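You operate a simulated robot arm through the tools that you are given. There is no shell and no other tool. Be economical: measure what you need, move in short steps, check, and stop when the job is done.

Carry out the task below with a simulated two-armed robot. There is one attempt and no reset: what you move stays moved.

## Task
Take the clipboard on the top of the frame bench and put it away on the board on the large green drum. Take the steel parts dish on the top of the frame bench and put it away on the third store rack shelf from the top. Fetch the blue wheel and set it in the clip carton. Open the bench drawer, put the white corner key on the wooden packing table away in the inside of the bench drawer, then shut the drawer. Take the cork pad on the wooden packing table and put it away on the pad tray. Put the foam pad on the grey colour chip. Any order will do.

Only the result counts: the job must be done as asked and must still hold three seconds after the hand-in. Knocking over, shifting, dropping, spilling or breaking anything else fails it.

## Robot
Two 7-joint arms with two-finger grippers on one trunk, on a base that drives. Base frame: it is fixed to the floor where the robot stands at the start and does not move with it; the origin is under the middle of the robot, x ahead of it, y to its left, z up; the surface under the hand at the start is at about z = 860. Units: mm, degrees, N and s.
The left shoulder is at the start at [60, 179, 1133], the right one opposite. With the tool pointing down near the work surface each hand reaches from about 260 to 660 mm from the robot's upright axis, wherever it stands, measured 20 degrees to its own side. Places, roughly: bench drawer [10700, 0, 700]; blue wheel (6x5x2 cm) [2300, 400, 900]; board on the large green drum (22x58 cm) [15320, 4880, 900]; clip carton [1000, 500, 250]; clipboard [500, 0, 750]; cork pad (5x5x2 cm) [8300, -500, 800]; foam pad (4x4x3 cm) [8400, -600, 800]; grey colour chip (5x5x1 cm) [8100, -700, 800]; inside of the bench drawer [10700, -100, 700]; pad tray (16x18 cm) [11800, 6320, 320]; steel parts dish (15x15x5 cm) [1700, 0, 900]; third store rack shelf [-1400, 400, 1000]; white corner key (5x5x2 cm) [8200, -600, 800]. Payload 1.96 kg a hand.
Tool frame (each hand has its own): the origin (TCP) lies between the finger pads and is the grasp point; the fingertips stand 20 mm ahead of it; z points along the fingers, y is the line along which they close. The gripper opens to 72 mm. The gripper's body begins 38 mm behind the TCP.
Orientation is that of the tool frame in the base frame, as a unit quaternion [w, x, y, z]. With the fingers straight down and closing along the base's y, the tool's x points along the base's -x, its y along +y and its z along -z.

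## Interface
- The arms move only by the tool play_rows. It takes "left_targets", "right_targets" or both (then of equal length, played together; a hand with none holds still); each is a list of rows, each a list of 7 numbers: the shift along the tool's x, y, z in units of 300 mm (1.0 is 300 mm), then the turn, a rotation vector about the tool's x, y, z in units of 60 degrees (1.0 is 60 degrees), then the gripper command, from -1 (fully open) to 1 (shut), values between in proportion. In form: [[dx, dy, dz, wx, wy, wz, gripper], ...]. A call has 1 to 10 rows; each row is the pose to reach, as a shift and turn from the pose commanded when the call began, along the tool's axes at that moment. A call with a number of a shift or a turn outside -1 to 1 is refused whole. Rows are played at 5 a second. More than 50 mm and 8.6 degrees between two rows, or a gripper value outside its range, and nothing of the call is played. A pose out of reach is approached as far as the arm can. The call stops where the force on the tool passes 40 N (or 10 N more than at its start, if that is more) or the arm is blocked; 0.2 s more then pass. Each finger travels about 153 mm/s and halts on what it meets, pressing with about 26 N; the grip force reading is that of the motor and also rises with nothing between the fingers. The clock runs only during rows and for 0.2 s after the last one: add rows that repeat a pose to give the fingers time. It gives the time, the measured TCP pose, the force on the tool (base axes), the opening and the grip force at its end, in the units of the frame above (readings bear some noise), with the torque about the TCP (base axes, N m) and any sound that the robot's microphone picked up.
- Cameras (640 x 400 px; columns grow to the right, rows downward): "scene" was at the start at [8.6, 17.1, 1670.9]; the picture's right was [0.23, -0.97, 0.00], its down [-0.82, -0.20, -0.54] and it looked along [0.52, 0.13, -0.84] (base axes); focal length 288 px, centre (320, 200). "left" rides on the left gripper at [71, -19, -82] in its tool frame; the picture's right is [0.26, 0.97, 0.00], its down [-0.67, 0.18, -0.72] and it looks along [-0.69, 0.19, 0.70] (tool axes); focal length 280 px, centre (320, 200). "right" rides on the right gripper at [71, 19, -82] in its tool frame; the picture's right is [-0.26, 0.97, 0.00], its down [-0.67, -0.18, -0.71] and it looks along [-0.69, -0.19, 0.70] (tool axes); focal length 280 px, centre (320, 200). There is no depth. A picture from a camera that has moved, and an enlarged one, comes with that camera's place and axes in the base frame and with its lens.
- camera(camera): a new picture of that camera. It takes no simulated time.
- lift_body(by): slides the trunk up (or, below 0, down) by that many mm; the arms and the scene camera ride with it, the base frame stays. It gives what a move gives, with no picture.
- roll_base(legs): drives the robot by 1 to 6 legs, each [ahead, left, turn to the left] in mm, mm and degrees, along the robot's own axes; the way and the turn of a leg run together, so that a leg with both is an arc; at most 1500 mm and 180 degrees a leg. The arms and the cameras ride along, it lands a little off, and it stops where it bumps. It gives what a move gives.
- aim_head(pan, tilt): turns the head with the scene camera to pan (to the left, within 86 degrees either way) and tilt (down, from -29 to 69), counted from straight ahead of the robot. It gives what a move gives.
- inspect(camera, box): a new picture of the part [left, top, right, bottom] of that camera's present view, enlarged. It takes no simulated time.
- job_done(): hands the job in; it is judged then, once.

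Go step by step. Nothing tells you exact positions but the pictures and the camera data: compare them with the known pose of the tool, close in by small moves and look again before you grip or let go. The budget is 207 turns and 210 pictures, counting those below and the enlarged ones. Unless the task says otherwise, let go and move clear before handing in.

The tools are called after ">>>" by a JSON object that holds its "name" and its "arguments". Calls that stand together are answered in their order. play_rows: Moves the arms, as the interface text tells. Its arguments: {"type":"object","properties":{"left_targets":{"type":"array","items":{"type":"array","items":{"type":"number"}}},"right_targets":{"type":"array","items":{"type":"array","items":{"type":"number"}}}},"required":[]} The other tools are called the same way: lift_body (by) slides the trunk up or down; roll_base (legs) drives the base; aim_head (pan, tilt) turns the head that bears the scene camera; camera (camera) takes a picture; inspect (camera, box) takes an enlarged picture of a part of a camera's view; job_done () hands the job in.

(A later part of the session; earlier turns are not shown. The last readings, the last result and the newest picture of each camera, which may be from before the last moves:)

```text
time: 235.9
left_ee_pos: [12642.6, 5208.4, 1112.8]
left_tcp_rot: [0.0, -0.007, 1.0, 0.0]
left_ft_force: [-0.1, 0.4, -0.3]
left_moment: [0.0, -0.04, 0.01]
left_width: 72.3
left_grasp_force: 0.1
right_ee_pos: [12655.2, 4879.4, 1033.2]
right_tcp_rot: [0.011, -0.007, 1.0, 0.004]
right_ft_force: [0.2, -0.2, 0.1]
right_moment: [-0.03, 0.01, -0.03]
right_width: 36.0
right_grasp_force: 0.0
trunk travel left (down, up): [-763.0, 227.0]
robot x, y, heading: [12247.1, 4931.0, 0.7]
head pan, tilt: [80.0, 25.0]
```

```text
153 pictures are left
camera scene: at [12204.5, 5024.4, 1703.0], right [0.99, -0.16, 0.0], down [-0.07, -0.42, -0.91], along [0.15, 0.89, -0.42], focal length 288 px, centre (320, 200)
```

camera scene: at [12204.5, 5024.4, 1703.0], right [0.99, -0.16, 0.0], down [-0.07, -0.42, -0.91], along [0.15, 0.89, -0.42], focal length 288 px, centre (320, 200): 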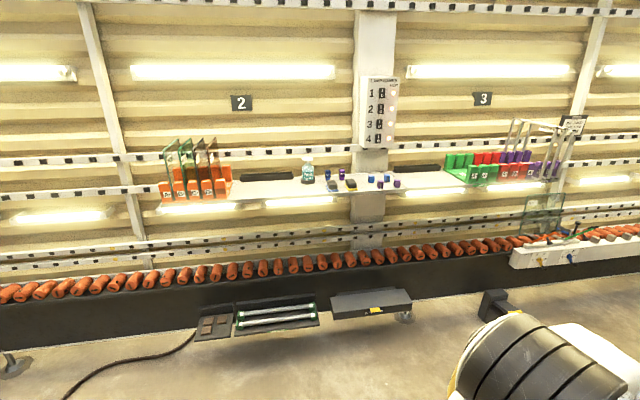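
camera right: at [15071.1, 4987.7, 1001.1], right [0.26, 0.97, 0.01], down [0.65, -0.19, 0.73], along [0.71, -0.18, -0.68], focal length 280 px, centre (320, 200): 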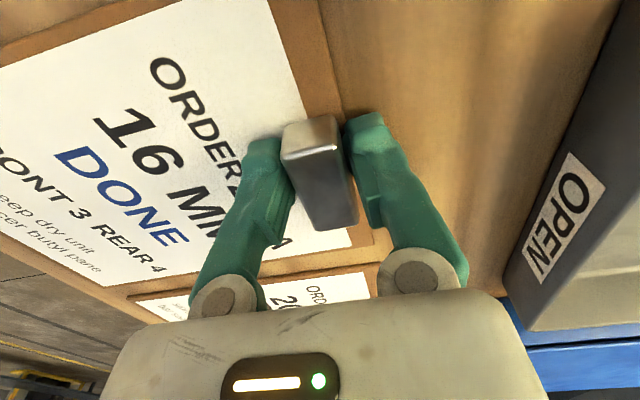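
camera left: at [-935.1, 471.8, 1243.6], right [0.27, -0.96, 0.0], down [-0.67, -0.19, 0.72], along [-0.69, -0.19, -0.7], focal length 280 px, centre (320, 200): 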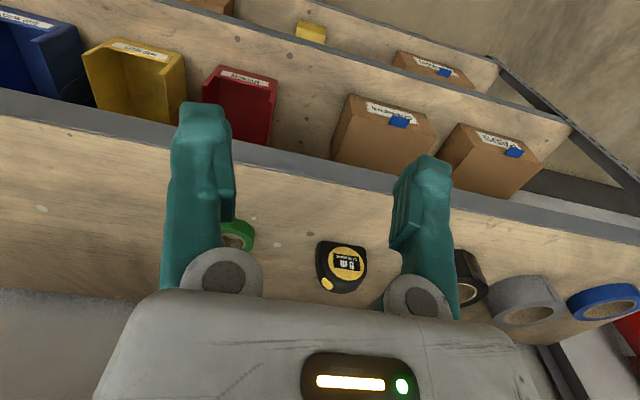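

>>> {"name": "inspect", "arguments": {"camera": "scene", "box": [170, 270, 430, 370]}}

```text
2.46 times, centred on (300, 320) of scene
camera zoom: at [12204.5, 5024.4, 1703.0], right [0.99, -0.16, 0.0], down [-0.07, -0.42, -0.91], along [0.15, 0.89, -0.42], focal length 710 px, centre (369, -95)
```

zoom: 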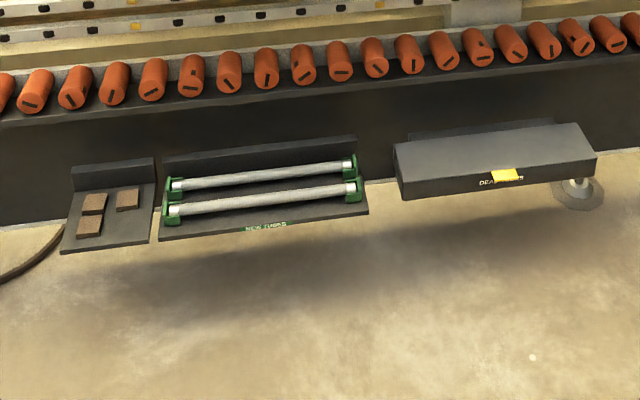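

The pad tray is at x 11700–11900, y 6225–6410 with its front-right quarter free (≈11830, 6285). Now to the packing table's end.

>>> {"name": "roll_base", "arguments": {"legs": [[-1500, 0, 0], [-250, 0, 0], [0, 0, -103], [1500, 0, 0], [1500, 0, 0], [1500, 0, 0]]}}

```text
time: 270.1
left_ee_pos: [9683.5, 83.6, 1112.6]
left_tcp_rot: [0.0, 0.784, 0.621, 0.0]
left_ft_force: [-0.1, 0.4, -0.1]
left_moment: [0.0, 0.02, 0.0]
left_width: 71.7
left_grasp_force: 0.0
right_ee_pos: [9361.6, 150.0, 1033.4]
right_tcp_rot: [0.01, 0.783, 0.621, -0.007]
right_ft_force: [-0.6, -0.1, 0.1]
right_moment: [-0.01, -0.02, 0.0]
right_width: 35.9
right_grasp_force: 0.1
trunk travel left (down, up): [-763.0, 227.0]
robot x, y, heading: [9509.3, 529.3, -103.0]
head pan, tilt: [80.0, 25.0]
```

>>> {"name": "roll_base", "arguments": {"legs": [[1160, 0, 0], [0, 0, -77], [400, 0, 0]]}}

>>> {"name": "aim_head", "arguments": {"pan": 0, "tilt": 50}}

>>> {"name": "camera", "arguments": {"camera": "scene"}}

```text
time: 281.4
left_ee_pos: [8459.2, -881.8, 1113.1]
left_tcp_rot: [-0.001, 1.0, 0.009, 0.0]
left_ft_force: [-0.2, -0.5, 0.1]
left_moment: [0.01, 0.0, -0.02]
left_width: 71.8
left_grasp_force: 0.2
right_ee_pos: [8445.0, -553.0, 1033.2]
right_tcp_rot: [0.003, 1.0, 0.009, -0.011]
right_ft_force: [0.6, 0.1, -0.3]
right_moment: [-0.02, 0.01, 0.0]
right_width: 36.0
right_grasp_force: 0.0
trunk travel left (down, up): [-763.0, 227.0]
robot x, y, heading: [8854.0, -606.0, -178.7]
head pan, tilt: [80.0, 25.0]
```

```text
time: 282.9
left_ee_pos: [8459.3, -882.8, 1113.2]
left_tcp_rot: [0.0, 1.0, 0.009, 0.001]
left_ft_force: [-0.3, 0.4, 0.2]
left_moment: [-0.01, 0.01, 0.0]
left_width: 72.0
left_grasp_force: 0.2
right_ee_pos: [8445.0, -553.1, 1032.7]
right_tcp_rot: [0.004, 1.0, 0.01, -0.011]
right_ft_force: [-0.3, 0.7, -0.2]
right_moment: [-0.01, 0.0, -0.02]
right_width: 35.9
right_grasp_force: 0.1
trunk travel left (down, up): [-763.0, 227.0]
robot x, y, heading: [8847.0, -605.8, -179.1]
head pan, tilt: [0.0, 50.0]
```

```text
151 pictures are left
camera scene: at [8835.7, -605.7, 1665.6], right [-0.02, 1.0, 0.0], down [0.77, 0.01, -0.64], along [-0.64, -0.01, -0.77], focal length 288 px, centre (320, 200)
```

scene: 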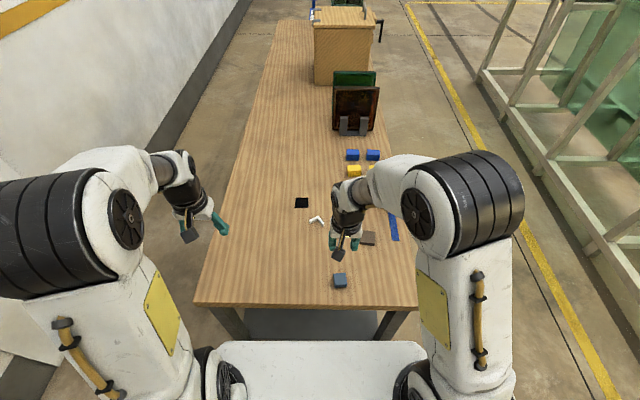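

Table top is at z≈800–815. I inspect the items.

>>> {"name": "roll_base", "arguments": {"legs": [[110, 0, -1]]}}

>>> {"name": "lift_body", "arguments": {"by": -60}}

>>> {"name": "play_rows", "arguments": {"right_targets": [[0.1, -0.1, -0.1, 0, 0, 0, -0.3], [0.2, -0.2, -0.2, 0, 0, 0, -1], [0.2, -0.3, -0.2, 0, 0, 0, -1]]}}

>>> {"name": "inspect", "arguments": {"camera": "scene", "box": [270, 200, 430, 330]}}

>>> {"name": "camera", "arguments": {"camera": "left"}}

```text
time: 284.1
left_ee_pos: [8342.3, -875.7, 1113.1]
left_tcp_rot: [0.0, 1.0, 0.0, 0.0]
left_ft_force: [0.5, 0.1, -0.5]
left_moment: [0.01, 0.0, 0.0]
left_width: 72.0
left_grasp_force: 0.0
right_ee_pos: [8335.0, -546.8, 1033.8]
right_tcp_rot: [0.003, 1.0, -0.002, -0.011]
right_ft_force: [0.3, 0.0, -0.3]
right_moment: [-0.03, 0.01, 0.04]
right_width: 36.0
right_grasp_force: 0.0
trunk travel left (down, up): [-763.0, 227.0]
robot x, y, heading: [8739.4, -609.6, 179.8]
head pan, tilt: [0.0, 50.0]
```

```text
time: 285.1
left_ee_pos: [8342.9, -875.2, 1053.1]
left_tcp_rot: [-0.001, 1.0, -0.001, 0.0]
left_ft_force: [-0.6, 0.3, -0.1]
left_moment: [-0.01, -0.02, -0.01]
left_width: 72.1
left_grasp_force: 0.0
right_ee_pos: [8334.6, -547.5, 974.2]
right_tcp_rot: [0.004, 1.0, 0.0, -0.011]
right_ft_force: [-0.4, -0.7, 0.0]
right_moment: [-0.01, -0.02, -0.04]
right_width: 36.2
right_grasp_force: 0.0
trunk travel left (down, up): [-703.0, 287.0]
robot x, y, heading: [8739.8, -609.9, 179.9]
head pan, tilt: [0.0, 50.0]
```

```text
refused: row 1 steps farther than a row can; nothing moved
```

```text
3.08 times, centred on (350, 265) of scene
camera zoom: at [8725.0, -606.1, 1605.6], right [0.0, 1.0, 0.0], down [0.77, 0.0, -0.64], along [-0.64, 0.0, -0.77], focal length 887 px, centre (228, 0)
```

zoom: 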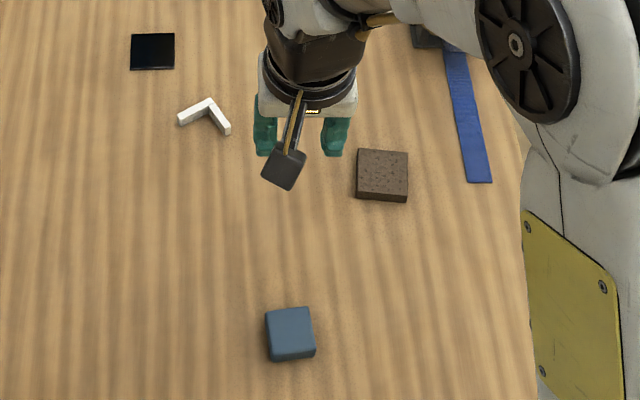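

```text
149 pictures are left
camera left: at [8413.1, -857.2, 1133.6], right [0.26, -0.97, 0.0], down [-0.67, -0.18, 0.72], along [-0.69, -0.19, -0.7], focal length 280 px, centre (320, 200)
```

left: 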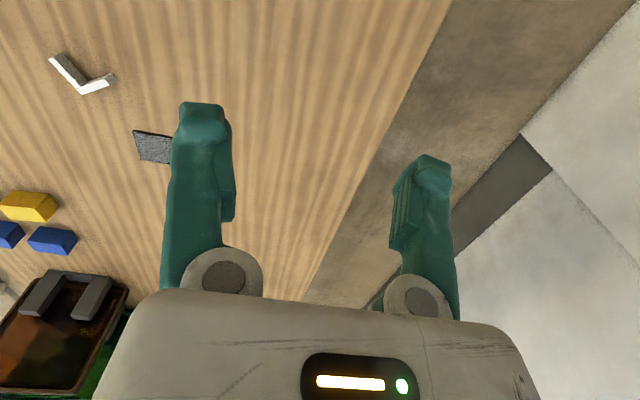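

Table is z≈792; foam (8449, −552), cork (8289, −452), key corner (8199, −625), chip (8127, −691). Move the right hand aside and bring the left over the foam.

>>> {"name": "play_rows", "arguments": {"right_targets": [[0, -0.132, -0.04, 0, 0, 0, -1], [0, -0.264, -0.08, 0, 0, 0, -1], [0, -0.396, -0.12, 0, 0, 0, -1], [0, -0.528, -0.16, 0, 0, 0, -1], [0, -0.66, -0.2, 0, 0, 0, -1], [0, -0.66, -0.2, 0, 0, 0, -1], [0, -0.66, -0.2, 0, 0, 0, -1], [0, -0.66, -0.2, 0, 0, 0, -1]], "left_targets": [[0.044, -0.12, 0.05, 0, 0, 0, -1], [0.088, -0.24, 0.1, 0, 0, 0, -1], [0.132, -0.36, 0.15, 0, 0, 0, -1], [0.176, -0.48, 0.2, 0, 0, 0, -1], [0.22, -0.6, 0.25, 0, 0, 0, -1], [0.264, -0.72, 0.3, 0, 0, 0, -1], [0.308, -0.84, 0.35, 0, 0, 0, -1], [0.35, -0.97, 0.4, 0, 0, 0, -1]]}}

>>> {"name": "camera", "arguments": {"camera": "left"}}

```text
time: 286.9
left_ee_pos: [8450.2, -584.9, 932.7]
left_tcp_rot: [0.001, 1.0, 0.0, 0.001]
left_ft_force: [0.1, 0.2, 0.6]
left_moment: [0.03, 0.02, 0.0]
left_width: 71.7
left_grasp_force: 0.1
right_ee_pos: [8337.2, -346.6, 1029.3]
right_tcp_rot: [0.004, 1.0, -0.002, -0.011]
right_ft_force: [0.1, -0.5, -0.2]
right_moment: [-0.02, 0.0, 0.01]
right_width: 71.9
right_grasp_force: 0.1
trunk travel left (down, up): [-703.0, 287.0]
robot x, y, heading: [8739.7, -605.0, 180.2]
head pan, tilt: [0.0, 50.0]
```

```text
148 pictures are left
camera left: at [8520.7, -566.4, 1013.0], right [0.26, -0.97, 0.0], down [-0.67, -0.18, 0.72], along [-0.69, -0.19, -0.7], focal length 280 px, centre (320, 200)
```

left: 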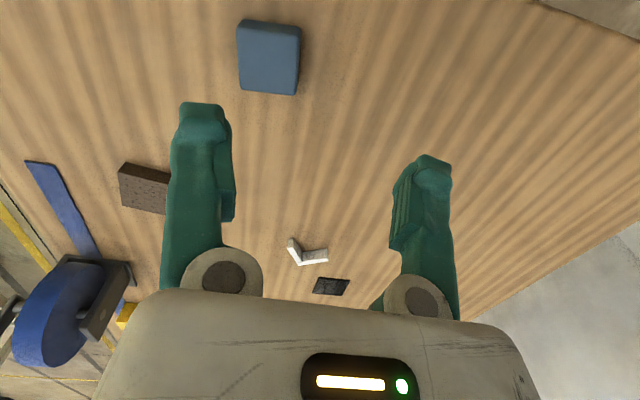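

Foam confirmed at (8450, −553), turned ≈9°. Descend, grip, lift.

>>> {"name": "play_rows", "arguments": {"left_targets": [[0, -0.107, 0.06, 0, 0, -0.07, -1], [0, -0.107, 0.16, 0, 0, -0.14, -1], [0, -0.107, 0.26, 0, 0, -0.14, -1], [0, -0.107, 0.34, 0, 0, -0.14, -1], [0, -0.107, 0.38, 0, 0, -0.14, -1], [0, -0.107, 0.38, 0, 0, -0.14, 0.2], [0, -0.107, 0.38, 0, 0, -0.14, 0.4], [0, -0.107, 0.38, 0, 0, -0.14, 0.4]]}}

>>> {"name": "camera", "arguments": {"camera": "left"}}

```text
time: 288.7
left_ee_pos: [8448.9, -551.8, 820.2]
left_tcp_rot: [0.0, 0.997, 0.072, 0.0]
left_ft_force: [-1.2, 1.7, 2.5]
left_moment: [0.12, -0.01, -0.03]
left_width: 35.1
left_grasp_force: 26.6
right_ee_pos: [8337.9, -348.6, 1030.3]
right_tcp_rot: [0.004, 1.0, -0.001, -0.011]
right_ft_force: [-0.7, 0.3, -0.1]
right_moment: [-0.03, -0.01, 0.01]
right_width: 71.7
right_grasp_force: 0.0
trunk travel left (down, up): [-703.0, 287.0]
robot x, y, heading: [8741.5, -611.6, 180.1]
head pan, tilt: [0.0, 50.0]
```

```text
147 pictures are left
camera left: at [8516.6, -523.5, 900.5], right [0.4, -0.92, 0.0], down [-0.64, -0.28, 0.72], along [-0.66, -0.29, -0.7], focal length 280 px, centre (320, 200)
```

left: 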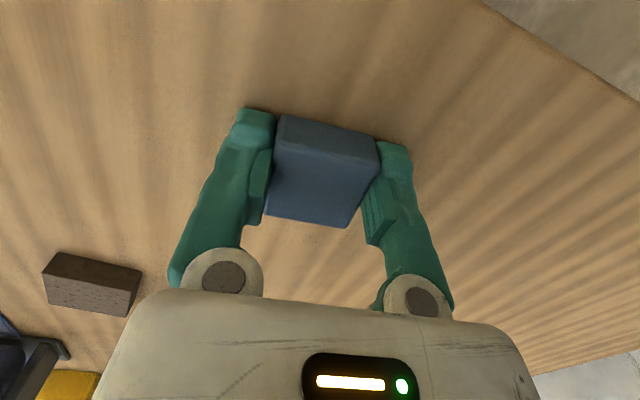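

>>> {"name": "play_rows", "arguments": {"left_targets": [[0, 0, -0.14, 0, 0, 0, 0.4], [0, 0, -0.27, 0, 0, 0, 0.4], [-0.14, 0.038, -0.27, 0, 0, 0.04, 0.4], [-0.28, 0.077, -0.27, 0, 0, 0.08, 0.4], [-0.42, 0.115, -0.27, 0, 0, 0.12, 0.4], [-0.563, 0.154, -0.27, 0, 0, 0.14, 0.4]]}}

>>> {"name": "camera", "arguments": {"camera": "left"}}

```text
time: 290.1
left_ee_pos: [8285.8, -625.0, 899.7]
left_tcp_rot: [0.0, 1.0, -0.002, 0.002]
left_ft_force: [-0.8, 0.0, 0.1]
left_moment: [-0.01, 0.01, -0.01]
left_width: 34.6
left_grasp_force: 26.0
right_ee_pos: [8337.1, -349.2, 1030.0]
right_tcp_rot: [0.002, 1.0, -0.001, -0.01]
right_ft_force: [-0.5, -0.4, -0.2]
right_moment: [-0.01, 0.0, 0.0]
right_width: 72.0
right_grasp_force: 0.1
trunk travel left (down, up): [-703.0, 287.0]
robot x, y, heading: [8742.0, -605.4, 180.0]
head pan, tilt: [0.0, 50.0]
```

```text
146 pictures are left
camera left: at [8356.8, -606.5, 980.2], right [0.26, -0.97, 0.0], down [-0.68, -0.18, 0.71], along [-0.69, -0.19, -0.7], focal length 280 px, centre (320, 200)
```

left: 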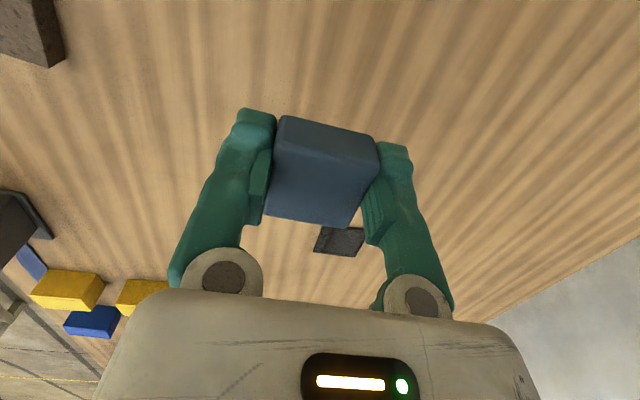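

>>> {"name": "play_rows", "arguments": {"left_targets": [[-0.13, 0.056, 0, 0, 0, 0, 0.4], [-0.26, 0.11, 0, 0, 0, 0, 0.4], [-0.4, 0.167, 0, 0, 0, 0, 0.4], [-0.53, 0.223, 0.03, 0, 0, 0, 0.4], [-0.53, 0.223, 0.08, 0, 0, 0, 0.4]]}}

>>> {"name": "camera", "arguments": {"camera": "left"}}

>>> {"name": "inspect", "arguments": {"camera": "scene", "box": [240, 160, 400, 270]}}

```text
time: 291.3
left_ee_pos: [8157.5, -677.3, 897.1]
left_tcp_rot: [0.001, 1.0, -0.001, 0.0]
left_ft_force: [-1.1, -0.3, -0.4]
left_moment: [0.02, 0.05, 0.01]
left_width: 34.9
left_grasp_force: 26.0
left hand out of reach, approached as far as the arm can: row 4, 5
right_ee_pos: [8337.6, -348.4, 1030.4]
right_tcp_rot: [0.004, 1.0, 0.0, -0.01]
right_ft_force: [-0.3, 0.8, -0.6]
right_moment: [0.02, -0.01, 0.0]
right_width: 72.2
right_grasp_force: 0.0
trunk travel left (down, up): [-703.0, 287.0]
robot x, y, heading: [8741.2, -605.7, 179.7]
head pan, tilt: [0.0, 50.0]
```

```text
145 pictures are left
camera left: at [8227.7, -659.5, 978.3], right [0.26, -0.97, 0.0], down [-0.67, -0.18, 0.72], along [-0.69, -0.19, -0.7], focal length 280 px, centre (320, 200)
```

left: 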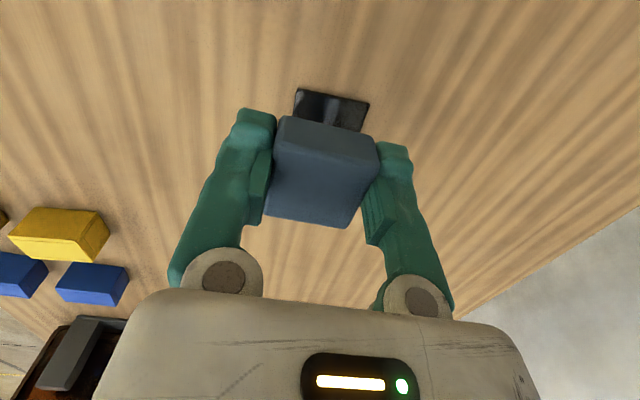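

```text
3.64 times, centred on (320, 215) of scene
camera zoom: at [8724.9, -606.0, 1605.6], right [0.0, 1.0, 0.0], down [0.77, 0.0, -0.64], along [-0.64, 0.0, -0.77], focal length 1048 px, centre (320, 146)
```

zoom: 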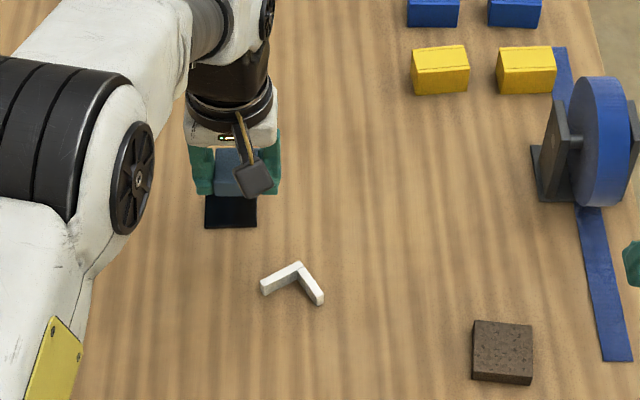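

The chip is ~30 mm beyond reach from here. I check the gap in front of the base before moving closer.

>>> {"name": "aim_head", "arguments": {"pan": 0, "tilt": 69}}

>>> {"name": "camera", "arguments": {"camera": "scene"}}

```text
time: 292.1
left_ee_pos: [8157.1, -677.2, 898.3]
left_tcp_rot: [0.0, 1.0, -0.001, 0.001]
left_ft_force: [0.5, -0.8, 0.0]
left_moment: [0.03, -0.01, -0.04]
left_width: 35.3
left_grasp_force: 25.2
right_ee_pos: [8338.0, -348.5, 1029.4]
right_tcp_rot: [0.003, 1.0, -0.001, -0.012]
right_ft_force: [0.0, 0.0, -1.1]
right_moment: [-0.01, -0.02, 0.03]
right_width: 71.8
right_grasp_force: 0.1
trunk travel left (down, up): [-703.0, 287.0]
robot x, y, heading: [8741.2, -608.3, 180.0]
head pan, tilt: [0.0, 68.8]
```

```text
143 pictures are left
camera scene: at [8745.5, -606.0, 1583.7], right [0.0, 1.0, 0.0], down [0.93, 0.0, -0.36], along [-0.36, 0.0, -0.93], focal length 288 px, centre (320, 200)
```

scene: 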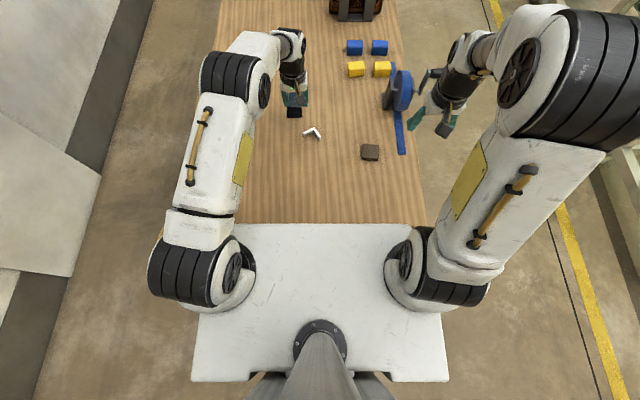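

The limit grows with the hand lower relative to the shoulders, so I raise the trunk and reach with the hand lower.

>>> {"name": "lift_body", "arguments": {"by": 90}}

>>> {"name": "play_rows", "arguments": {"left_targets": [[0, 0, 0.12, 0, 0, 0, 0.4], [0, 0, 0.24, 0, 0, 0, 0.4], [0, 0, 0.36, 0, 0, 0, 0.4], [-0.05, 0.02, 0.4, 0, 0, 0, 0.4], [-0.1, 0.048, 0.42, 0, 0, 0, 0.4], [-0.1, 0.048, 0.42, 0, 0, 0, 0.4]]}}

>>> {"name": "camera", "arguments": {"camera": "left"}}

>>> {"name": "aim_head", "arguments": {"pan": 0, "tilt": 50}}

>>> {"name": "inspect", "arguments": {"camera": "scene", "box": [240, 160, 400, 270]}}

```text
time: 293.4
left_ee_pos: [8155.3, -678.0, 987.8]
left_tcp_rot: [0.001, 1.0, -0.001, 0.0]
left_ft_force: [-0.2, -0.9, 0.5]
left_moment: [0.0, -0.03, 0.0]
left_width: 35.0
left_grasp_force: 25.8
right_ee_pos: [8337.2, -349.5, 1119.3]
right_tcp_rot: [0.004, 1.0, -0.001, -0.012]
right_ft_force: [-1.4, -0.2, 0.2]
right_moment: [0.0, 0.0, -0.02]
right_width: 72.0
right_grasp_force: 0.0
trunk travel left (down, up): [-793.0, 197.0]
robot x, y, heading: [8740.6, -608.0, 180.0]
head pan, tilt: [0.0, 68.8]
```

```text
time: 294.8
left_ee_pos: [8143.7, -684.4, 866.2]
left_tcp_rot: [0.0, 1.0, -0.001, -0.001]
left_ft_force: [0.2, -0.3, -0.7]
left_moment: [0.02, 0.02, 0.01]
left_width: 34.9
left_grasp_force: 25.5
left hand out of reach, approached as far as the arm can: row 5, 6
right_ee_pos: [8338.3, -347.7, 1119.6]
right_tcp_rot: [0.003, 1.0, 0.0, -0.011]
right_ft_force: [0.4, 0.6, -0.3]
right_moment: [0.01, -0.02, 0.02]
right_width: 72.2
right_grasp_force: 0.0
trunk travel left (down, up): [-793.0, 197.0]
robot x, y, heading: [8737.2, -607.4, 179.7]
head pan, tilt: [0.0, 68.8]
```

```text
142 pictures are left
camera left: at [8214.4, -666.3, 947.3], right [0.26, -0.97, 0.0], down [-0.67, -0.18, 0.72], along [-0.69, -0.19, -0.7], focal length 280 px, centre (320, 200)
```

left: 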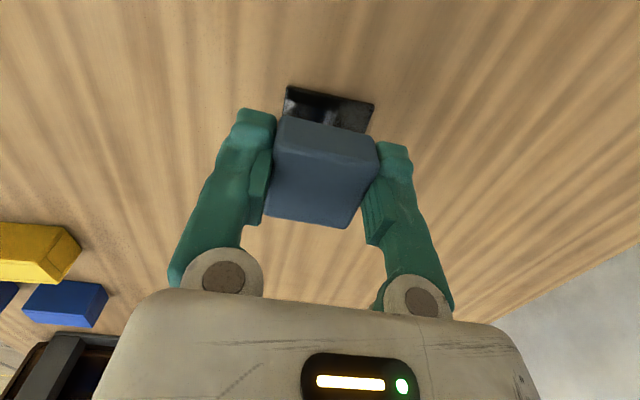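

```text
time: 295.6
left_ee_pos: [8143.5, -685.0, 867.6]
left_tcp_rot: [0.0, 1.0, -0.001, 0.0]
left_ft_force: [0.1, 0.0, -0.9]
left_moment: [-0.03, 0.03, 0.01]
left_width: 35.2
left_grasp_force: 26.1
right_ee_pos: [8338.1, -349.0, 1120.4]
right_tcp_rot: [0.004, 1.0, -0.001, -0.012]
right_ft_force: [-0.2, 0.3, -0.4]
right_moment: [0.02, 0.0, 0.0]
right_width: 72.2
right_grasp_force: 0.1
trunk travel left (down, up): [-793.0, 197.0]
robot x, y, heading: [8742.6, -609.1, 179.8]
head pan, tilt: [0.0, 50.0]
```

```text
3.64 times, centred on (320, 215) of scene
camera zoom: at [8724.6, -606.0, 1695.5], right [0.0, 1.0, 0.0], down [0.77, 0.0, -0.64], along [-0.64, 0.0, -0.77], focal length 1048 px, centre (320, 146)
```

zoom: 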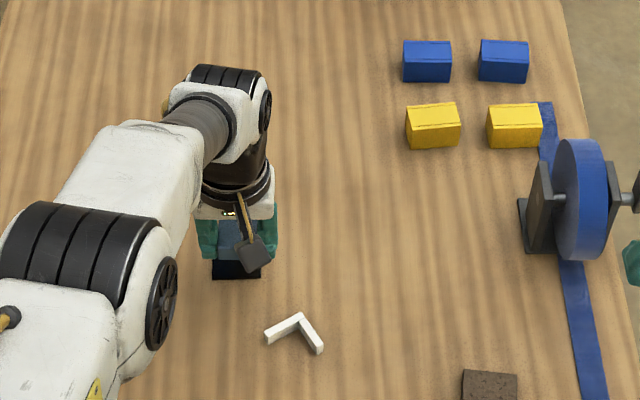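

>>> {"name": "roll_base", "arguments": {"legs": [[0, 60, 0]]}}

>>> {"name": "play_rows", "arguments": {"left_targets": [[0, -0.09, 0.02, 0, 0, 0, 0.4], [-0.02, -0.177, 0.05, 0, 0, 0, 0.4], [-0.04, -0.177, 0.08, 0, 0, 0, 0.4], [-0.055, -0.177, 0.1, 0, 0, 0, 0.4]]}}

>>> {"name": "camera", "arguments": {"camera": "left"}}

```text
time: 296.5
left_ee_pos: [8143.6, -741.0, 868.1]
left_tcp_rot: [0.001, 1.0, -0.001, -0.001]
left_ft_force: [0.5, 0.4, 0.5]
left_moment: [0.0, 0.0, -0.01]
left_width: 35.2
left_grasp_force: 25.8
right_ee_pos: [8338.7, -405.8, 1119.9]
right_tcp_rot: [0.003, 1.0, -0.001, -0.011]
right_ft_force: [0.9, -0.5, 0.3]
right_moment: [0.06, 0.01, 0.0]
right_width: 72.2
right_grasp_force: 0.1
trunk travel left (down, up): [-793.0, 197.0]
robot x, y, heading: [8739.8, -663.2, 179.9]
head pan, tilt: [0.0, 50.0]
```

```text
time: 297.5
left_ee_pos: [8148.3, -720.0, 860.5]
left_tcp_rot: [0.0, 1.0, -0.001, -0.003]
left_ft_force: [0.1, -0.2, -0.2]
left_moment: [0.0, 0.02, -0.04]
left_width: 35.1
left_grasp_force: 25.7
left hand out of reach, approached as far as the arm can: row 1, 2, 3, 4
right_ee_pos: [8337.1, -407.4, 1119.7]
right_tcp_rot: [0.003, 1.0, -0.001, -0.012]
right_ft_force: [0.0, 0.2, -0.4]
right_moment: [-0.02, 0.02, 0.04]
right_width: 72.0
right_grasp_force: 0.0
trunk travel left (down, up): [-793.0, 197.0]
robot x, y, heading: [8738.7, -664.6, 180.0]
head pan, tilt: [0.0, 50.0]
```

```text
140 pictures are left
camera left: at [8219.4, -701.6, 940.3], right [0.26, -0.97, 0.0], down [-0.67, -0.18, 0.72], along [-0.7, -0.19, -0.69], focal length 280 px, centre (320, 200)
```

left: 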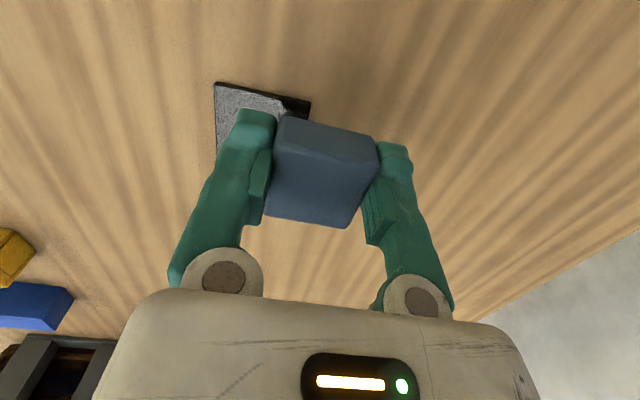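

Reach is best at 20° to the hand's own side, so I strafe right instead.

>>> {"name": "roll_base", "arguments": {"legs": [[0, -170, 0]]}}

>>> {"name": "play_rows", "arguments": {"left_targets": [[0, 0.14, 0, 0, 0, 0, 0.4], [0, 0.28, 0, 0, 0, 0, 0.4], [-0.02, 0.42, 0.01, 0, 0, 0, 0.4], [-0.04, 0.47, 0.02, 0, 0, 0, 0.4], [-0.07, 0.47, 0.02, 0, 0, 0, 0.4]]}}

>>> {"name": "camera", "arguments": {"camera": "left"}}

```text
time: 299.0
left_ee_pos: [8148.6, -555.1, 860.3]
left_tcp_rot: [-0.001, 1.0, 0.001, -0.003]
left_ft_force: [0.0, -0.1, -0.3]
left_moment: [0.02, -0.02, -0.03]
left_width: 35.2
left_grasp_force: 26.4
right_ee_pos: [8337.2, -240.5, 1119.6]
right_tcp_rot: [0.003, 1.0, 0.001, -0.011]
right_ft_force: [-0.2, 0.0, 0.1]
right_moment: [0.01, 0.04, -0.01]
right_width: 72.0
right_grasp_force: 0.0
trunk travel left (down, up): [-793.0, 197.0]
robot x, y, heading: [8738.5, -496.7, -179.9]
head pan, tilt: [0.0, 50.0]
```

```text
time: 300.2
left_ee_pos: [8136.4, -694.4, 854.3]
left_tcp_rot: [0.0, 1.0, 0.001, -0.003]
left_ft_force: [-0.6, -1.2, 0.2]
left_moment: [0.02, 0.0, -0.01]
left_width: 34.9
left_grasp_force: 26.1
left hand out of reach, approached as far as the arm can: row 5
right_ee_pos: [8336.3, -238.7, 1119.2]
right_tcp_rot: [0.004, 1.0, 0.002, -0.012]
right_ft_force: [-0.8, 0.1, -0.5]
right_moment: [-0.04, 0.01, 0.03]
right_width: 72.2
right_grasp_force: 0.1
trunk travel left (down, up): [-793.0, 197.0]
robot x, y, heading: [8743.6, -499.1, -179.9]
head pan, tilt: [0.0, 50.0]
```

```text
139 pictures are left
camera left: at [8207.4, -676.9, 934.6], right [0.26, -0.96, 0.0], down [-0.67, -0.18, 0.72], along [-0.69, -0.19, -0.69], focal length 280 px, centre (320, 200)
```

left: 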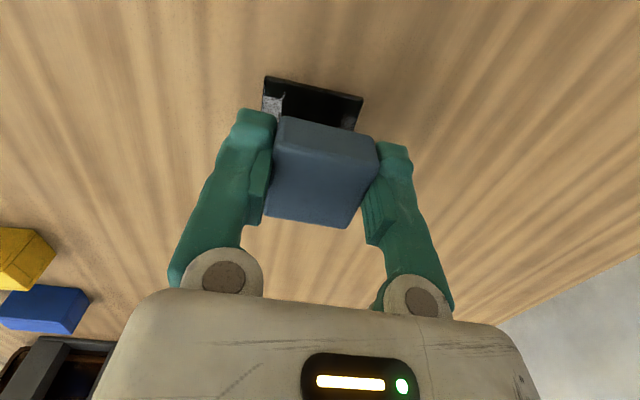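

>>> {"name": "play_rows", "arguments": {"left_targets": [[-0.02, 0, 0.03, 0, 0, 0, 0.4], [-0.035, -0.005, 0.06, 0, 0, 0, 0.4], [-0.035, -0.005, 0.06, 0, 0, 0, 0.4]]}}

>>> {"name": "camera", "arguments": {"camera": "left"}}

```text
time: 301.0
left_ee_pos: [8138.8, -697.1, 843.5]
left_tcp_rot: [0.0, 1.0, 0.001, -0.004]
left_ft_force: [0.5, -0.6, 0.4]
left_moment: [-0.02, -0.03, -0.01]
left_width: 35.0
left_grasp_force: 25.9
left hand out of reach, approached as far as the arm can: row 1, 2, 3
right_ee_pos: [8336.6, -241.2, 1119.9]
right_tcp_rot: [0.003, 1.0, 0.001, -0.011]
right_ft_force: [-0.3, 0.2, -0.3]
right_moment: [-0.02, -0.02, 0.0]
right_width: 72.1
right_grasp_force: 0.1
trunk travel left (down, up): [-793.0, 197.0]
robot x, y, heading: [8739.7, -496.4, -180.1]
head pan, tilt: [0.0, 50.0]
```

```text
138 pictures are left
camera left: at [8209.8, -677.9, 923.7], right [0.26, -0.96, 0.0], down [-0.67, -0.19, 0.72], along [-0.7, -0.19, -0.69], focal length 280 px, centre (320, 200)
```

left: 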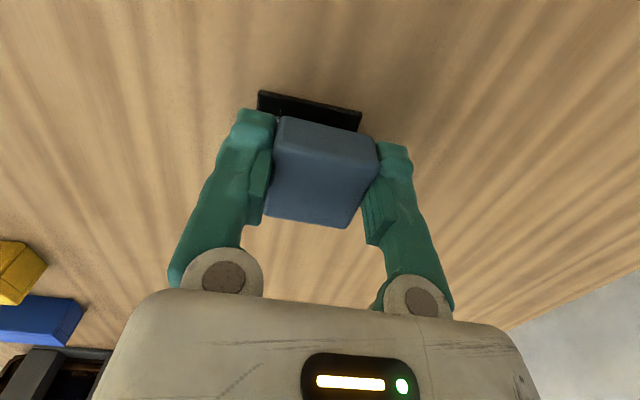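

>>> {"name": "play_rows", "arguments": {"left_targets": [[0, 0, -0.04, 0, 0, 0, 0.4], [0, 0, -0.08, 0, 0, 0, 0.4], [-0.03, -0.015, -0.08, 0, 0, 0, 0.4], [-0.04, -0.015, -0.08, 0, 0, 0, 0.4]]}}

>>> {"name": "lift_body", "arguments": {"by": -32}}

>>> {"name": "camera", "arguments": {"camera": "left"}}

```text
time: 302.0
left_ee_pos: [8133.4, -693.9, 866.4]
left_tcp_rot: [0.0, 1.0, 0.001, -0.005]
left_ft_force: [-1.0, 0.1, 1.0]
left_moment: [-0.02, 0.02, 0.03]
left_width: 35.1
left_grasp_force: 26.3
left hand out of reach, approached as far as the arm can: row 3, 4
right_ee_pos: [8336.6, -240.0, 1120.4]
right_tcp_rot: [0.004, 1.0, 0.001, -0.011]
right_ft_force: [0.7, -0.3, 0.2]
right_moment: [0.05, 0.02, 0.01]
right_width: 71.9
right_grasp_force: 0.1
trunk travel left (down, up): [-793.0, 197.0]
robot x, y, heading: [8739.1, -498.3, -180.0]
head pan, tilt: [0.0, 50.0]
```

```text
time: 302.8
left_ee_pos: [8133.2, -694.3, 834.4]
left_tcp_rot: [0.0, 1.0, 0.001, -0.005]
left_ft_force: [0.0, -0.7, -0.8]
left_moment: [0.0, -0.04, -0.04]
left_width: 35.3
left_grasp_force: 26.7
right_ee_pos: [8336.6, -241.2, 1087.4]
right_tcp_rot: [0.002, 1.0, 0.0, -0.012]
right_ft_force: [-0.1, 0.4, 0.8]
right_moment: [0.0, -0.01, -0.01]
right_width: 71.9
right_grasp_force: 0.0
trunk travel left (down, up): [-761.0, 229.0]
robot x, y, heading: [8742.3, -498.4, -179.9]
head pan, tilt: [0.0, 50.0]
```

```text
137 pictures are left
camera left: at [8204.7, -675.2, 915.4], right [0.26, -0.96, 0.0], down [-0.67, -0.19, 0.72], along [-0.7, -0.19, -0.69], focal length 280 px, centre (320, 200)
```

left: 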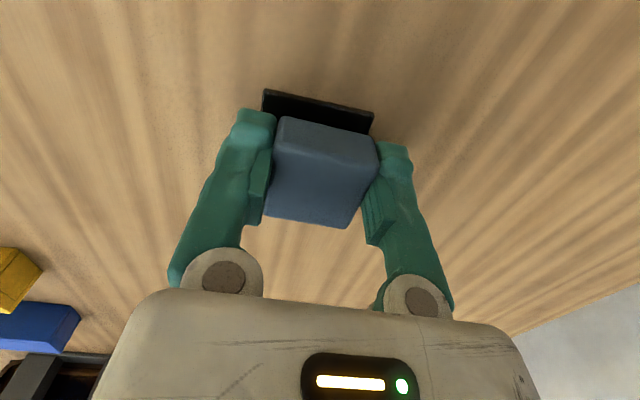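

Foam is ~10 mm short of the chip centre; nudge the base 10 mm, then lower by the trunk.

>>> {"name": "roll_base", "arguments": {"legs": [[10, 0, 0]]}}

>>> {"name": "lift_body", "arguments": {"by": -4}}

>>> {"name": "camera", "arguments": {"camera": "left"}}

```text
time: 303.5
left_ee_pos: [8125.5, -692.7, 836.7]
left_tcp_rot: [-0.001, 1.0, 0.001, -0.005]
left_ft_force: [0.2, -0.2, 1.1]
left_moment: [0.01, 0.02, 0.04]
left_width: 35.0
left_grasp_force: 25.2
right_ee_pos: [8328.3, -241.3, 1088.7]
right_tcp_rot: [0.003, 1.0, 0.001, -0.012]
right_ft_force: [0.0, -0.1, 0.2]
right_moment: [0.01, 0.01, 0.02]
right_width: 72.0
right_grasp_force: 0.0
trunk travel left (down, up): [-761.0, 229.0]
robot x, y, heading: [8739.1, -495.7, -180.1]
head pan, tilt: [0.0, 50.0]
```

```text
time: 304.0
left_ee_pos: [8124.2, -693.5, 832.1]
left_tcp_rot: [0.0, 1.0, 0.002, -0.005]
left_ft_force: [0.0, -0.1, -0.4]
left_moment: [-0.01, -0.02, 0.0]
left_width: 35.0
left_grasp_force: 25.9
right_ee_pos: [8327.0, -239.4, 1084.5]
right_tcp_rot: [0.003, 1.0, 0.001, -0.012]
right_ft_force: [0.1, 0.7, 0.7]
right_moment: [-0.01, -0.04, 0.02]
right_width: 71.9
right_grasp_force: 0.1
trunk travel left (down, up): [-757.0, 233.0]
robot x, y, heading: [8730.7, -499.6, -180.0]
head pan, tilt: [0.0, 50.0]
```

```text
136 pictures are left
camera left: at [8194.9, -675.1, 911.4], right [0.26, -0.96, 0.0], down [-0.67, -0.19, 0.72], along [-0.7, -0.19, -0.69], focal length 280 px, centre (320, 200)
```

left: 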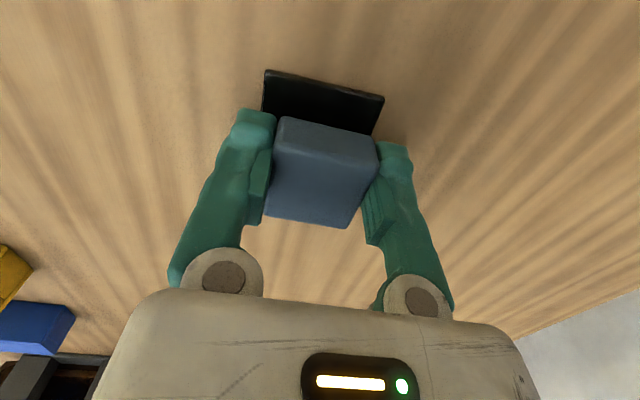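

Centred now. Lower the trunk until light contact.

>>> {"name": "lift_body", "arguments": {"by": -4}}

>>> {"name": "lift_body", "arguments": {"by": -3}}

```text
time: 304.6
left_ee_pos: [8123.1, -694.5, 826.9]
left_tcp_rot: [0.001, 1.0, 0.001, -0.004]
left_ft_force: [-0.4, 0.0, -0.4]
left_moment: [0.01, 0.01, -0.03]
left_width: 35.0
left_grasp_force: 26.1
right_ee_pos: [8326.3, -240.7, 1079.8]
right_tcp_rot: [0.004, 1.0, 0.001, -0.011]
right_ft_force: [0.4, -0.4, 0.5]
right_moment: [0.01, -0.01, 0.02]
right_width: 72.1
right_grasp_force: 0.0
trunk travel left (down, up): [-753.0, 237.0]
robot x, y, heading: [8731.6, -493.2, -180.1]
head pan, tilt: [0.0, 50.0]
```

```text
time: 305.1
left_ee_pos: [8123.6, -693.2, 823.9]
left_tcp_rot: [-0.001, 1.0, 0.001, -0.004]
left_ft_force: [-0.3, 1.1, -0.5]
left_moment: [0.0, -0.02, -0.03]
left_width: 35.1
left_grasp_force: 26.6
right_ee_pos: [8326.1, -239.6, 1076.1]
right_tcp_rot: [0.003, 1.0, 0.001, -0.012]
right_ft_force: [-0.6, -0.2, 1.4]
right_moment: [0.01, -0.02, 0.04]
right_width: 72.2
right_grasp_force: 0.1
trunk travel left (down, up): [-750.0, 240.0]
robot x, y, heading: [8730.7, -498.9, -180.2]
head pan, tilt: [0.0, 50.0]
```

>>> {"name": "lift_body", "arguments": {"by": -3}}

>>> {"name": "lift_body", "arguments": {"by": -2}}

>>> {"name": "camera", "arguments": {"camera": "left"}}

```text
time: 305.6
left_ee_pos: [8122.3, -694.3, 823.1]
left_tcp_rot: [-0.001, 1.0, 0.002, -0.006]
left_ft_force: [-0.5, -0.9, 11.5]
left_moment: [0.1, -0.04, -0.03]
left_width: 35.3
left_grasp_force: 25.9
right_ee_pos: [8328.8, -240.3, 1075.4]
right_tcp_rot: [0.003, 1.0, 0.001, -0.012]
right_ft_force: [0.6, -0.6, -0.1]
right_moment: [-0.02, -0.03, 0.03]
right_width: 71.9
right_grasp_force: 0.0
trunk travel left (down, up): [-747.0, 243.0]
robot x, y, heading: [8734.8, -500.3, -179.8]
head pan, tilt: [0.0, 50.0]
```

```text
time: 306.1
left_ee_pos: [8124.2, -692.8, 822.3]
left_tcp_rot: [0.001, 1.0, 0.001, -0.007]
left_ft_force: [-3.0, -1.6, 26.8]
left_moment: [0.2, -0.08, 0.03]
left_width: 34.9
left_grasp_force: 25.6
right_ee_pos: [8329.0, -240.7, 1072.9]
right_tcp_rot: [0.003, 1.0, 0.0, -0.013]
right_ft_force: [-0.2, -1.0, 0.3]
right_moment: [-0.03, -0.03, 0.01]
right_width: 72.0
right_grasp_force: 0.0
trunk travel left (down, up): [-745.0, 245.0]
robot x, y, heading: [8730.7, -496.0, -180.0]
head pan, tilt: [0.0, 50.0]
```

```text
135 pictures are left
camera left: at [8195.3, -674.8, 902.1], right [0.26, -0.96, 0.0], down [-0.66, -0.18, 0.73], along [-0.7, -0.19, -0.69], focal length 280 px, centre (320, 200)
```

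left: 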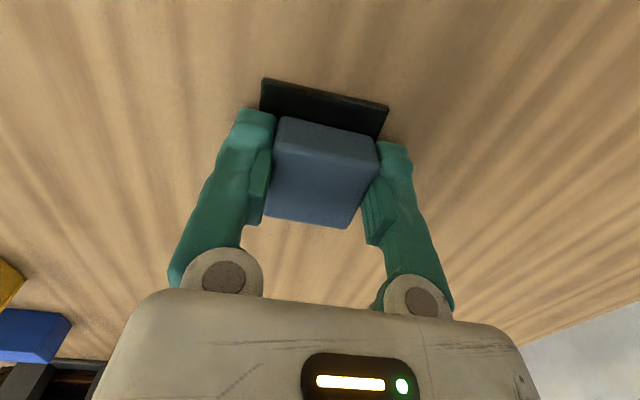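

Foam rests on the chip. Relieve and release.

>>> {"name": "lift_body", "arguments": {"by": 2}}

>>> {"name": "play_rows", "arguments": {"left_targets": [[0, 0, 0, 0, 0, 0, -0.1], [0, 0, 0, 0, 0, 0, -0.5], [0, 0, 0, 0, 0, 0, -0.5], [0, 0, -0.1, 0, 0, 0, -0.5], [0.02, 0, -0.22, 0, 0, 0, -0.5], [0.1, 0, -0.32, 0, 0, 0, -0.5], [0.2, 0, -0.36, 0, 0, 0, -0.5]]}}

>>> {"name": "camera", "arguments": {"camera": "left"}}

```text
time: 306.6
left_ee_pos: [8123.8, -692.6, 823.7]
left_tcp_rot: [0.0, 1.0, 0.001, -0.007]
left_ft_force: [-5.6, -1.7, 22.1]
left_moment: [0.17, 0.1, 0.01]
left_width: 35.0
left_grasp_force: 26.1
right_ee_pos: [8327.1, -239.5, 1074.1]
right_tcp_rot: [0.003, 1.0, 0.001, -0.012]
right_ft_force: [0.4, -0.1, -0.7]
right_moment: [0.01, 0.0, -0.01]
right_width: 72.3
right_grasp_force: 0.0
trunk travel left (down, up): [-747.0, 243.0]
robot x, y, heading: [8729.0, -496.5, -180.1]
head pan, tilt: [0.0, 50.0]
```

```text
time: 308.2
left_ee_pos: [8187.5, -693.7, 929.4]
left_tcp_rot: [0.0, 1.0, 0.001, -0.005]
left_ft_force: [0.0, -0.4, -0.6]
left_moment: [0.0, 0.0, 0.0]
left_width: 54.0
left_grasp_force: 0.0
right_ee_pos: [8327.5, -240.0, 1073.9]
right_tcp_rot: [0.003, 1.0, 0.001, -0.012]
right_ft_force: [-0.4, 0.3, 1.1]
right_moment: [-0.01, 0.04, 0.04]
right_width: 72.0
right_grasp_force: 0.0
trunk travel left (down, up): [-747.0, 243.0]
robot x, y, heading: [8732.3, -497.8, -179.9]
head pan, tilt: [0.0, 50.0]
```

```text
134 pictures are left
camera left: at [8258.4, -675.8, 1008.8], right [0.26, -0.96, 0.0], down [-0.67, -0.18, 0.72], along [-0.7, -0.19, -0.69], focal length 280 px, centre (320, 200)
```

left: 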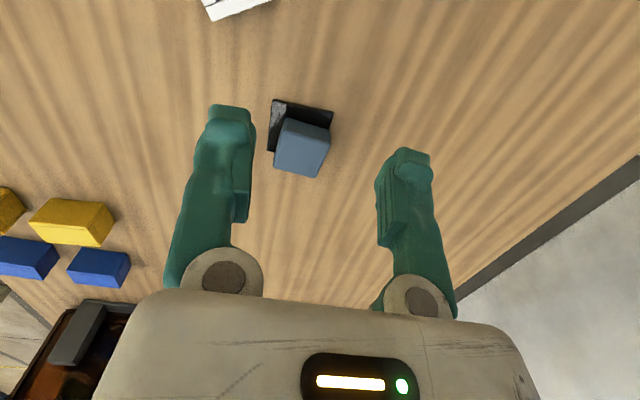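

>>> {"name": "inspect", "arguments": {"camera": "left", "box": [230, 70, 370, 200]}}

>>> {"name": "inspect", "arguments": {"camera": "scene", "box": [200, 180, 400, 300]}}

```text
3.08 times, centred on (300, 135) of left
camera zoom: at [8258.4, -675.8, 1008.8], right [0.26, -0.96, 0.0], down [-0.67, -0.18, 0.72], along [-0.7, -0.19, -0.69], focal length 863 px, centre (382, 400)
```

zoom: 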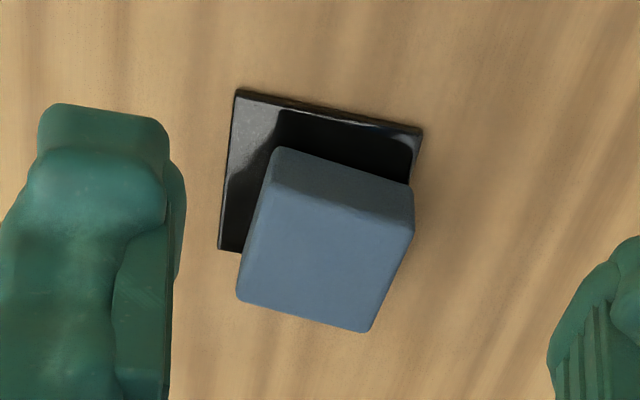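

```text
3.20 times, centred on (300, 240) of scene
camera zoom: at [8715.9, -496.3, 1649.5], right [0.0, 1.0, 0.0], down [0.77, 0.0, -0.64], along [-0.64, 0.0, -0.77], focal length 922 px, centre (384, 72)
```

zoom: 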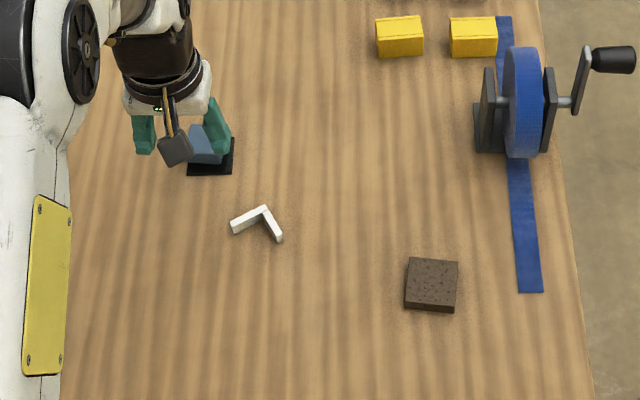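

Foam is on the chip but ~15 mm off-centre to the far side. I re-grip and pull it back to the middle.

>>> {"name": "play_rows", "arguments": {"left_targets": [[-0.1, 0.02, 0.04, 0, 0, 0, -0.6], [-0.2, 0.02, 0.14, 0, 0, 0, -0.6], [-0.213, 0.02, 0.26, 0, 0, 0, -0.6], [-0.213, 0.02, 0.345, 0, 0, 0, -0.6], [-0.213, 0.02, 0.345, 0, 0, 0, 0.5], [-0.213, 0.02, 0.345, 0, 0, 0, 0.5], [-0.213, 0.02, 0.345, 0, 0, 0, 0.5]]}}

>>> {"name": "camera", "arguments": {"camera": "left"}}

```text
time: 309.9
left_ee_pos: [8122.3, -700.1, 830.5]
left_tcp_rot: [0.0, 1.0, 0.001, -0.007]
left_ft_force: [-3.7, -1.0, 22.8]
left_moment: [-0.04, 0.08, -0.01]
left_width: 35.2
left_grasp_force: 25.9
left hand out of reach, approached as far as the arm can: row 4
right_ee_pos: [8328.8, -239.8, 1074.5]
right_tcp_rot: [0.003, 1.0, 0.001, -0.013]
right_ft_force: [0.4, -0.1, -1.0]
right_moment: [-0.02, 0.0, 0.01]
right_width: 72.0
right_grasp_force: 0.1
trunk travel left (down, up): [-747.0, 243.0]
robot x, y, heading: [8732.5, -502.3, -180.0]
head pan, tilt: [0.0, 50.0]
```

```text
131 pictures are left
camera left: at [8194.3, -681.4, 909.2], right [0.26, -0.96, 0.0], down [-0.66, -0.18, 0.73], along [-0.7, -0.19, -0.69], focal length 280 px, centre (320, 200)
```

left: 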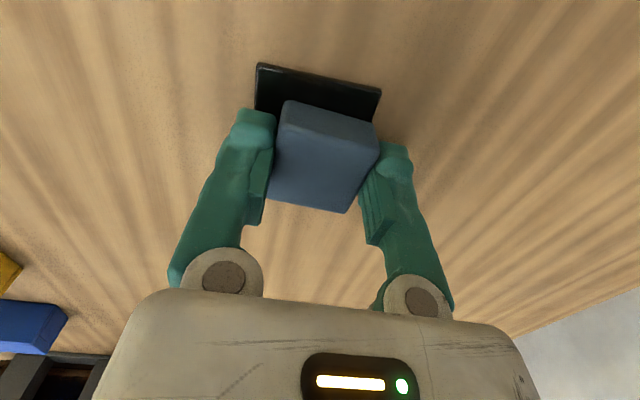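

>>> {"name": "play_rows", "arguments": {"left_targets": [[0, 0, -0.02, 0, 0, 0, 0.5], [0, 0, -0.04, 0, 0, 0, 0.5], [0, 0, -0.04, 0, 0, 0, 0.5]]}}

>>> {"name": "camera", "arguments": {"camera": "left"}}

```text
time: 310.6
left_ee_pos: [8120.6, -699.7, 837.4]
left_tcp_rot: [0.0, 1.0, 0.001, -0.004]
left_ft_force: [-0.3, -0.2, 0.4]
left_moment: [0.01, 0.0, 0.0]
left_width: 35.1
left_grasp_force: 25.9
right_ee_pos: [8327.2, -241.1, 1073.6]
right_tcp_rot: [0.004, 1.0, 0.002, -0.011]
right_ft_force: [0.5, 0.2, 0.1]
right_moment: [0.0, 0.01, 0.0]
right_width: 72.0
right_grasp_force: 0.1
trunk travel left (down, up): [-747.0, 243.0]
robot x, y, heading: [8727.5, -499.2, -180.0]
head pan, tilt: [0.0, 50.0]
```

```text
130 pictures are left
camera left: at [8192.2, -681.6, 917.9], right [0.26, -0.96, 0.0], down [-0.67, -0.19, 0.72], along [-0.7, -0.19, -0.69], focal length 280 px, centre (320, 200)
```

left: 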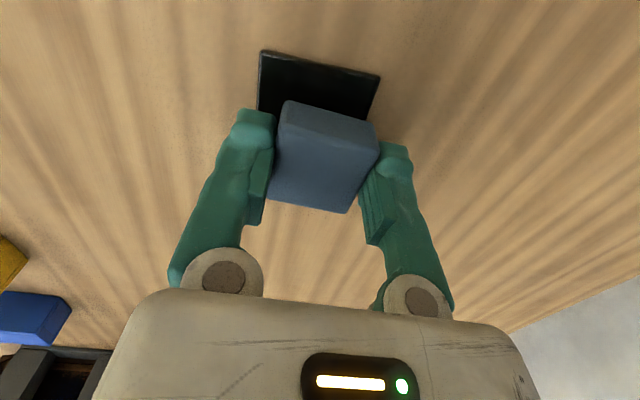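

>>> {"name": "play_rows", "arguments": {"left_targets": [[0.02, -0.011, 0, 0, 0, 0, 0.5], [0.04, -0.022, 0, 0, 0, 0, 0.5], [0.04, -0.022, 0.012, 0, 0, 0, 0.5], [0.04, -0.022, 0.022, 0, 0, 0, 0.5], [0.04, -0.022, 0.03, 0, 0, 0, 0.5]]}}

>>> {"name": "camera", "arguments": {"camera": "left"}}

```text
time: 311.9
left_ee_pos: [8131.9, -692.5, 830.4]
left_tcp_rot: [0.0, 1.0, 0.001, -0.005]
left_ft_force: [1.2, 0.2, 7.7]
left_moment: [-0.02, 0.07, -0.01]
left_width: 35.0
left_grasp_force: 26.6
right_ee_pos: [8327.0, -240.4, 1074.9]
right_tcp_rot: [0.004, 1.0, 0.001, -0.012]
right_ft_force: [-0.2, 0.6, -0.4]
right_moment: [0.02, 0.03, 0.02]
right_width: 72.0
right_grasp_force: 0.1
trunk travel left (down, up): [-747.0, 243.0]
robot x, y, heading: [8729.3, -497.8, -179.9]
head pan, tilt: [0.0, 50.0]
```

```text
129 pictures are left
camera left: at [8203.4, -674.3, 909.8], right [0.26, -0.96, 0.0], down [-0.67, -0.18, 0.72], along [-0.7, -0.19, -0.69], focal length 280 px, centre (320, 200)
```

left: 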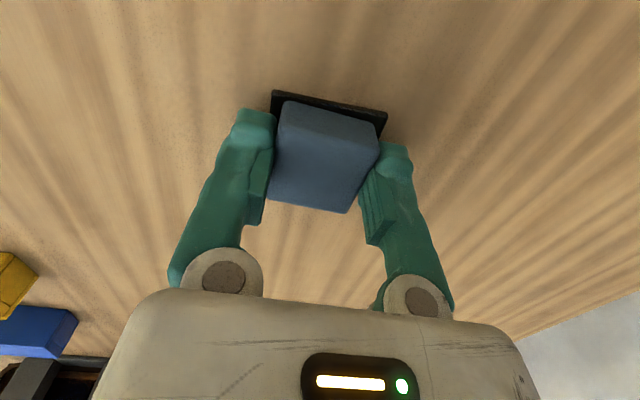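

Contact with 8 N and the foam's near edge just inside the chip's. Release and rise.

>>> {"name": "play_rows", "arguments": {"left_targets": [[0, 0, -0.003, 0, 0, 0, 0.1], [0, 0, -0.003, 0, 0, 0, -0.5], [0, 0, -0.003, 0, 0, 0, -0.5], [0, 0, -0.1, 0, 0, 0, -0.5], [0.02, 0, -0.22, 0, 0, 0, -0.5], [0.1, 0, -0.32, 0, 0, 0, -0.5], [0.2, 0, -0.36, 0, 0, 0, -0.5]]}}

>>> {"name": "inspect", "arguments": {"camera": "left", "box": [230, 70, 370, 200]}}

```text
time: 313.4
left_ee_pos: [8193.5, -692.6, 937.1]
left_tcp_rot: [0.0, 1.0, 0.002, -0.004]
left_ft_force: [0.3, 1.1, 0.7]
left_moment: [-0.02, 0.02, 0.02]
left_width: 53.9
left_grasp_force: 0.0
right_ee_pos: [8328.2, -241.5, 1074.6]
right_tcp_rot: [0.003, 1.0, 0.001, -0.012]
right_ft_force: [0.6, -0.2, -0.8]
right_moment: [-0.01, 0.03, -0.02]
right_width: 72.1
right_grasp_force: 0.0
trunk travel left (down, up): [-747.0, 243.0]
robot x, y, heading: [8733.8, -497.0, -179.9]
head pan, tilt: [0.0, 50.0]
```

```text
3.08 times, centred on (300, 135) of left
camera zoom: at [8265.5, -673.5, 1017.2], right [0.26, -0.96, 0.0], down [-0.67, -0.18, 0.72], along [-0.7, -0.19, -0.69], focal length 863 px, centre (382, 400)
```

zoom: 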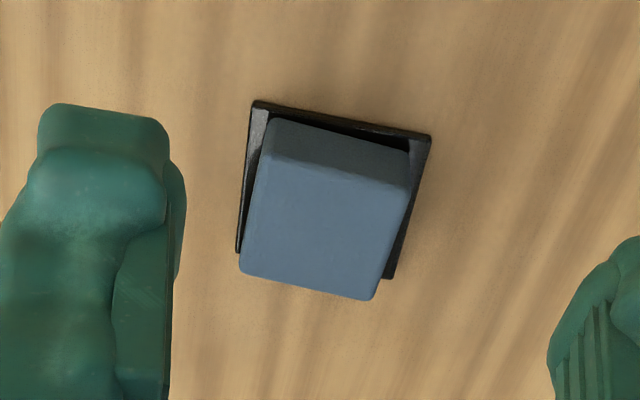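

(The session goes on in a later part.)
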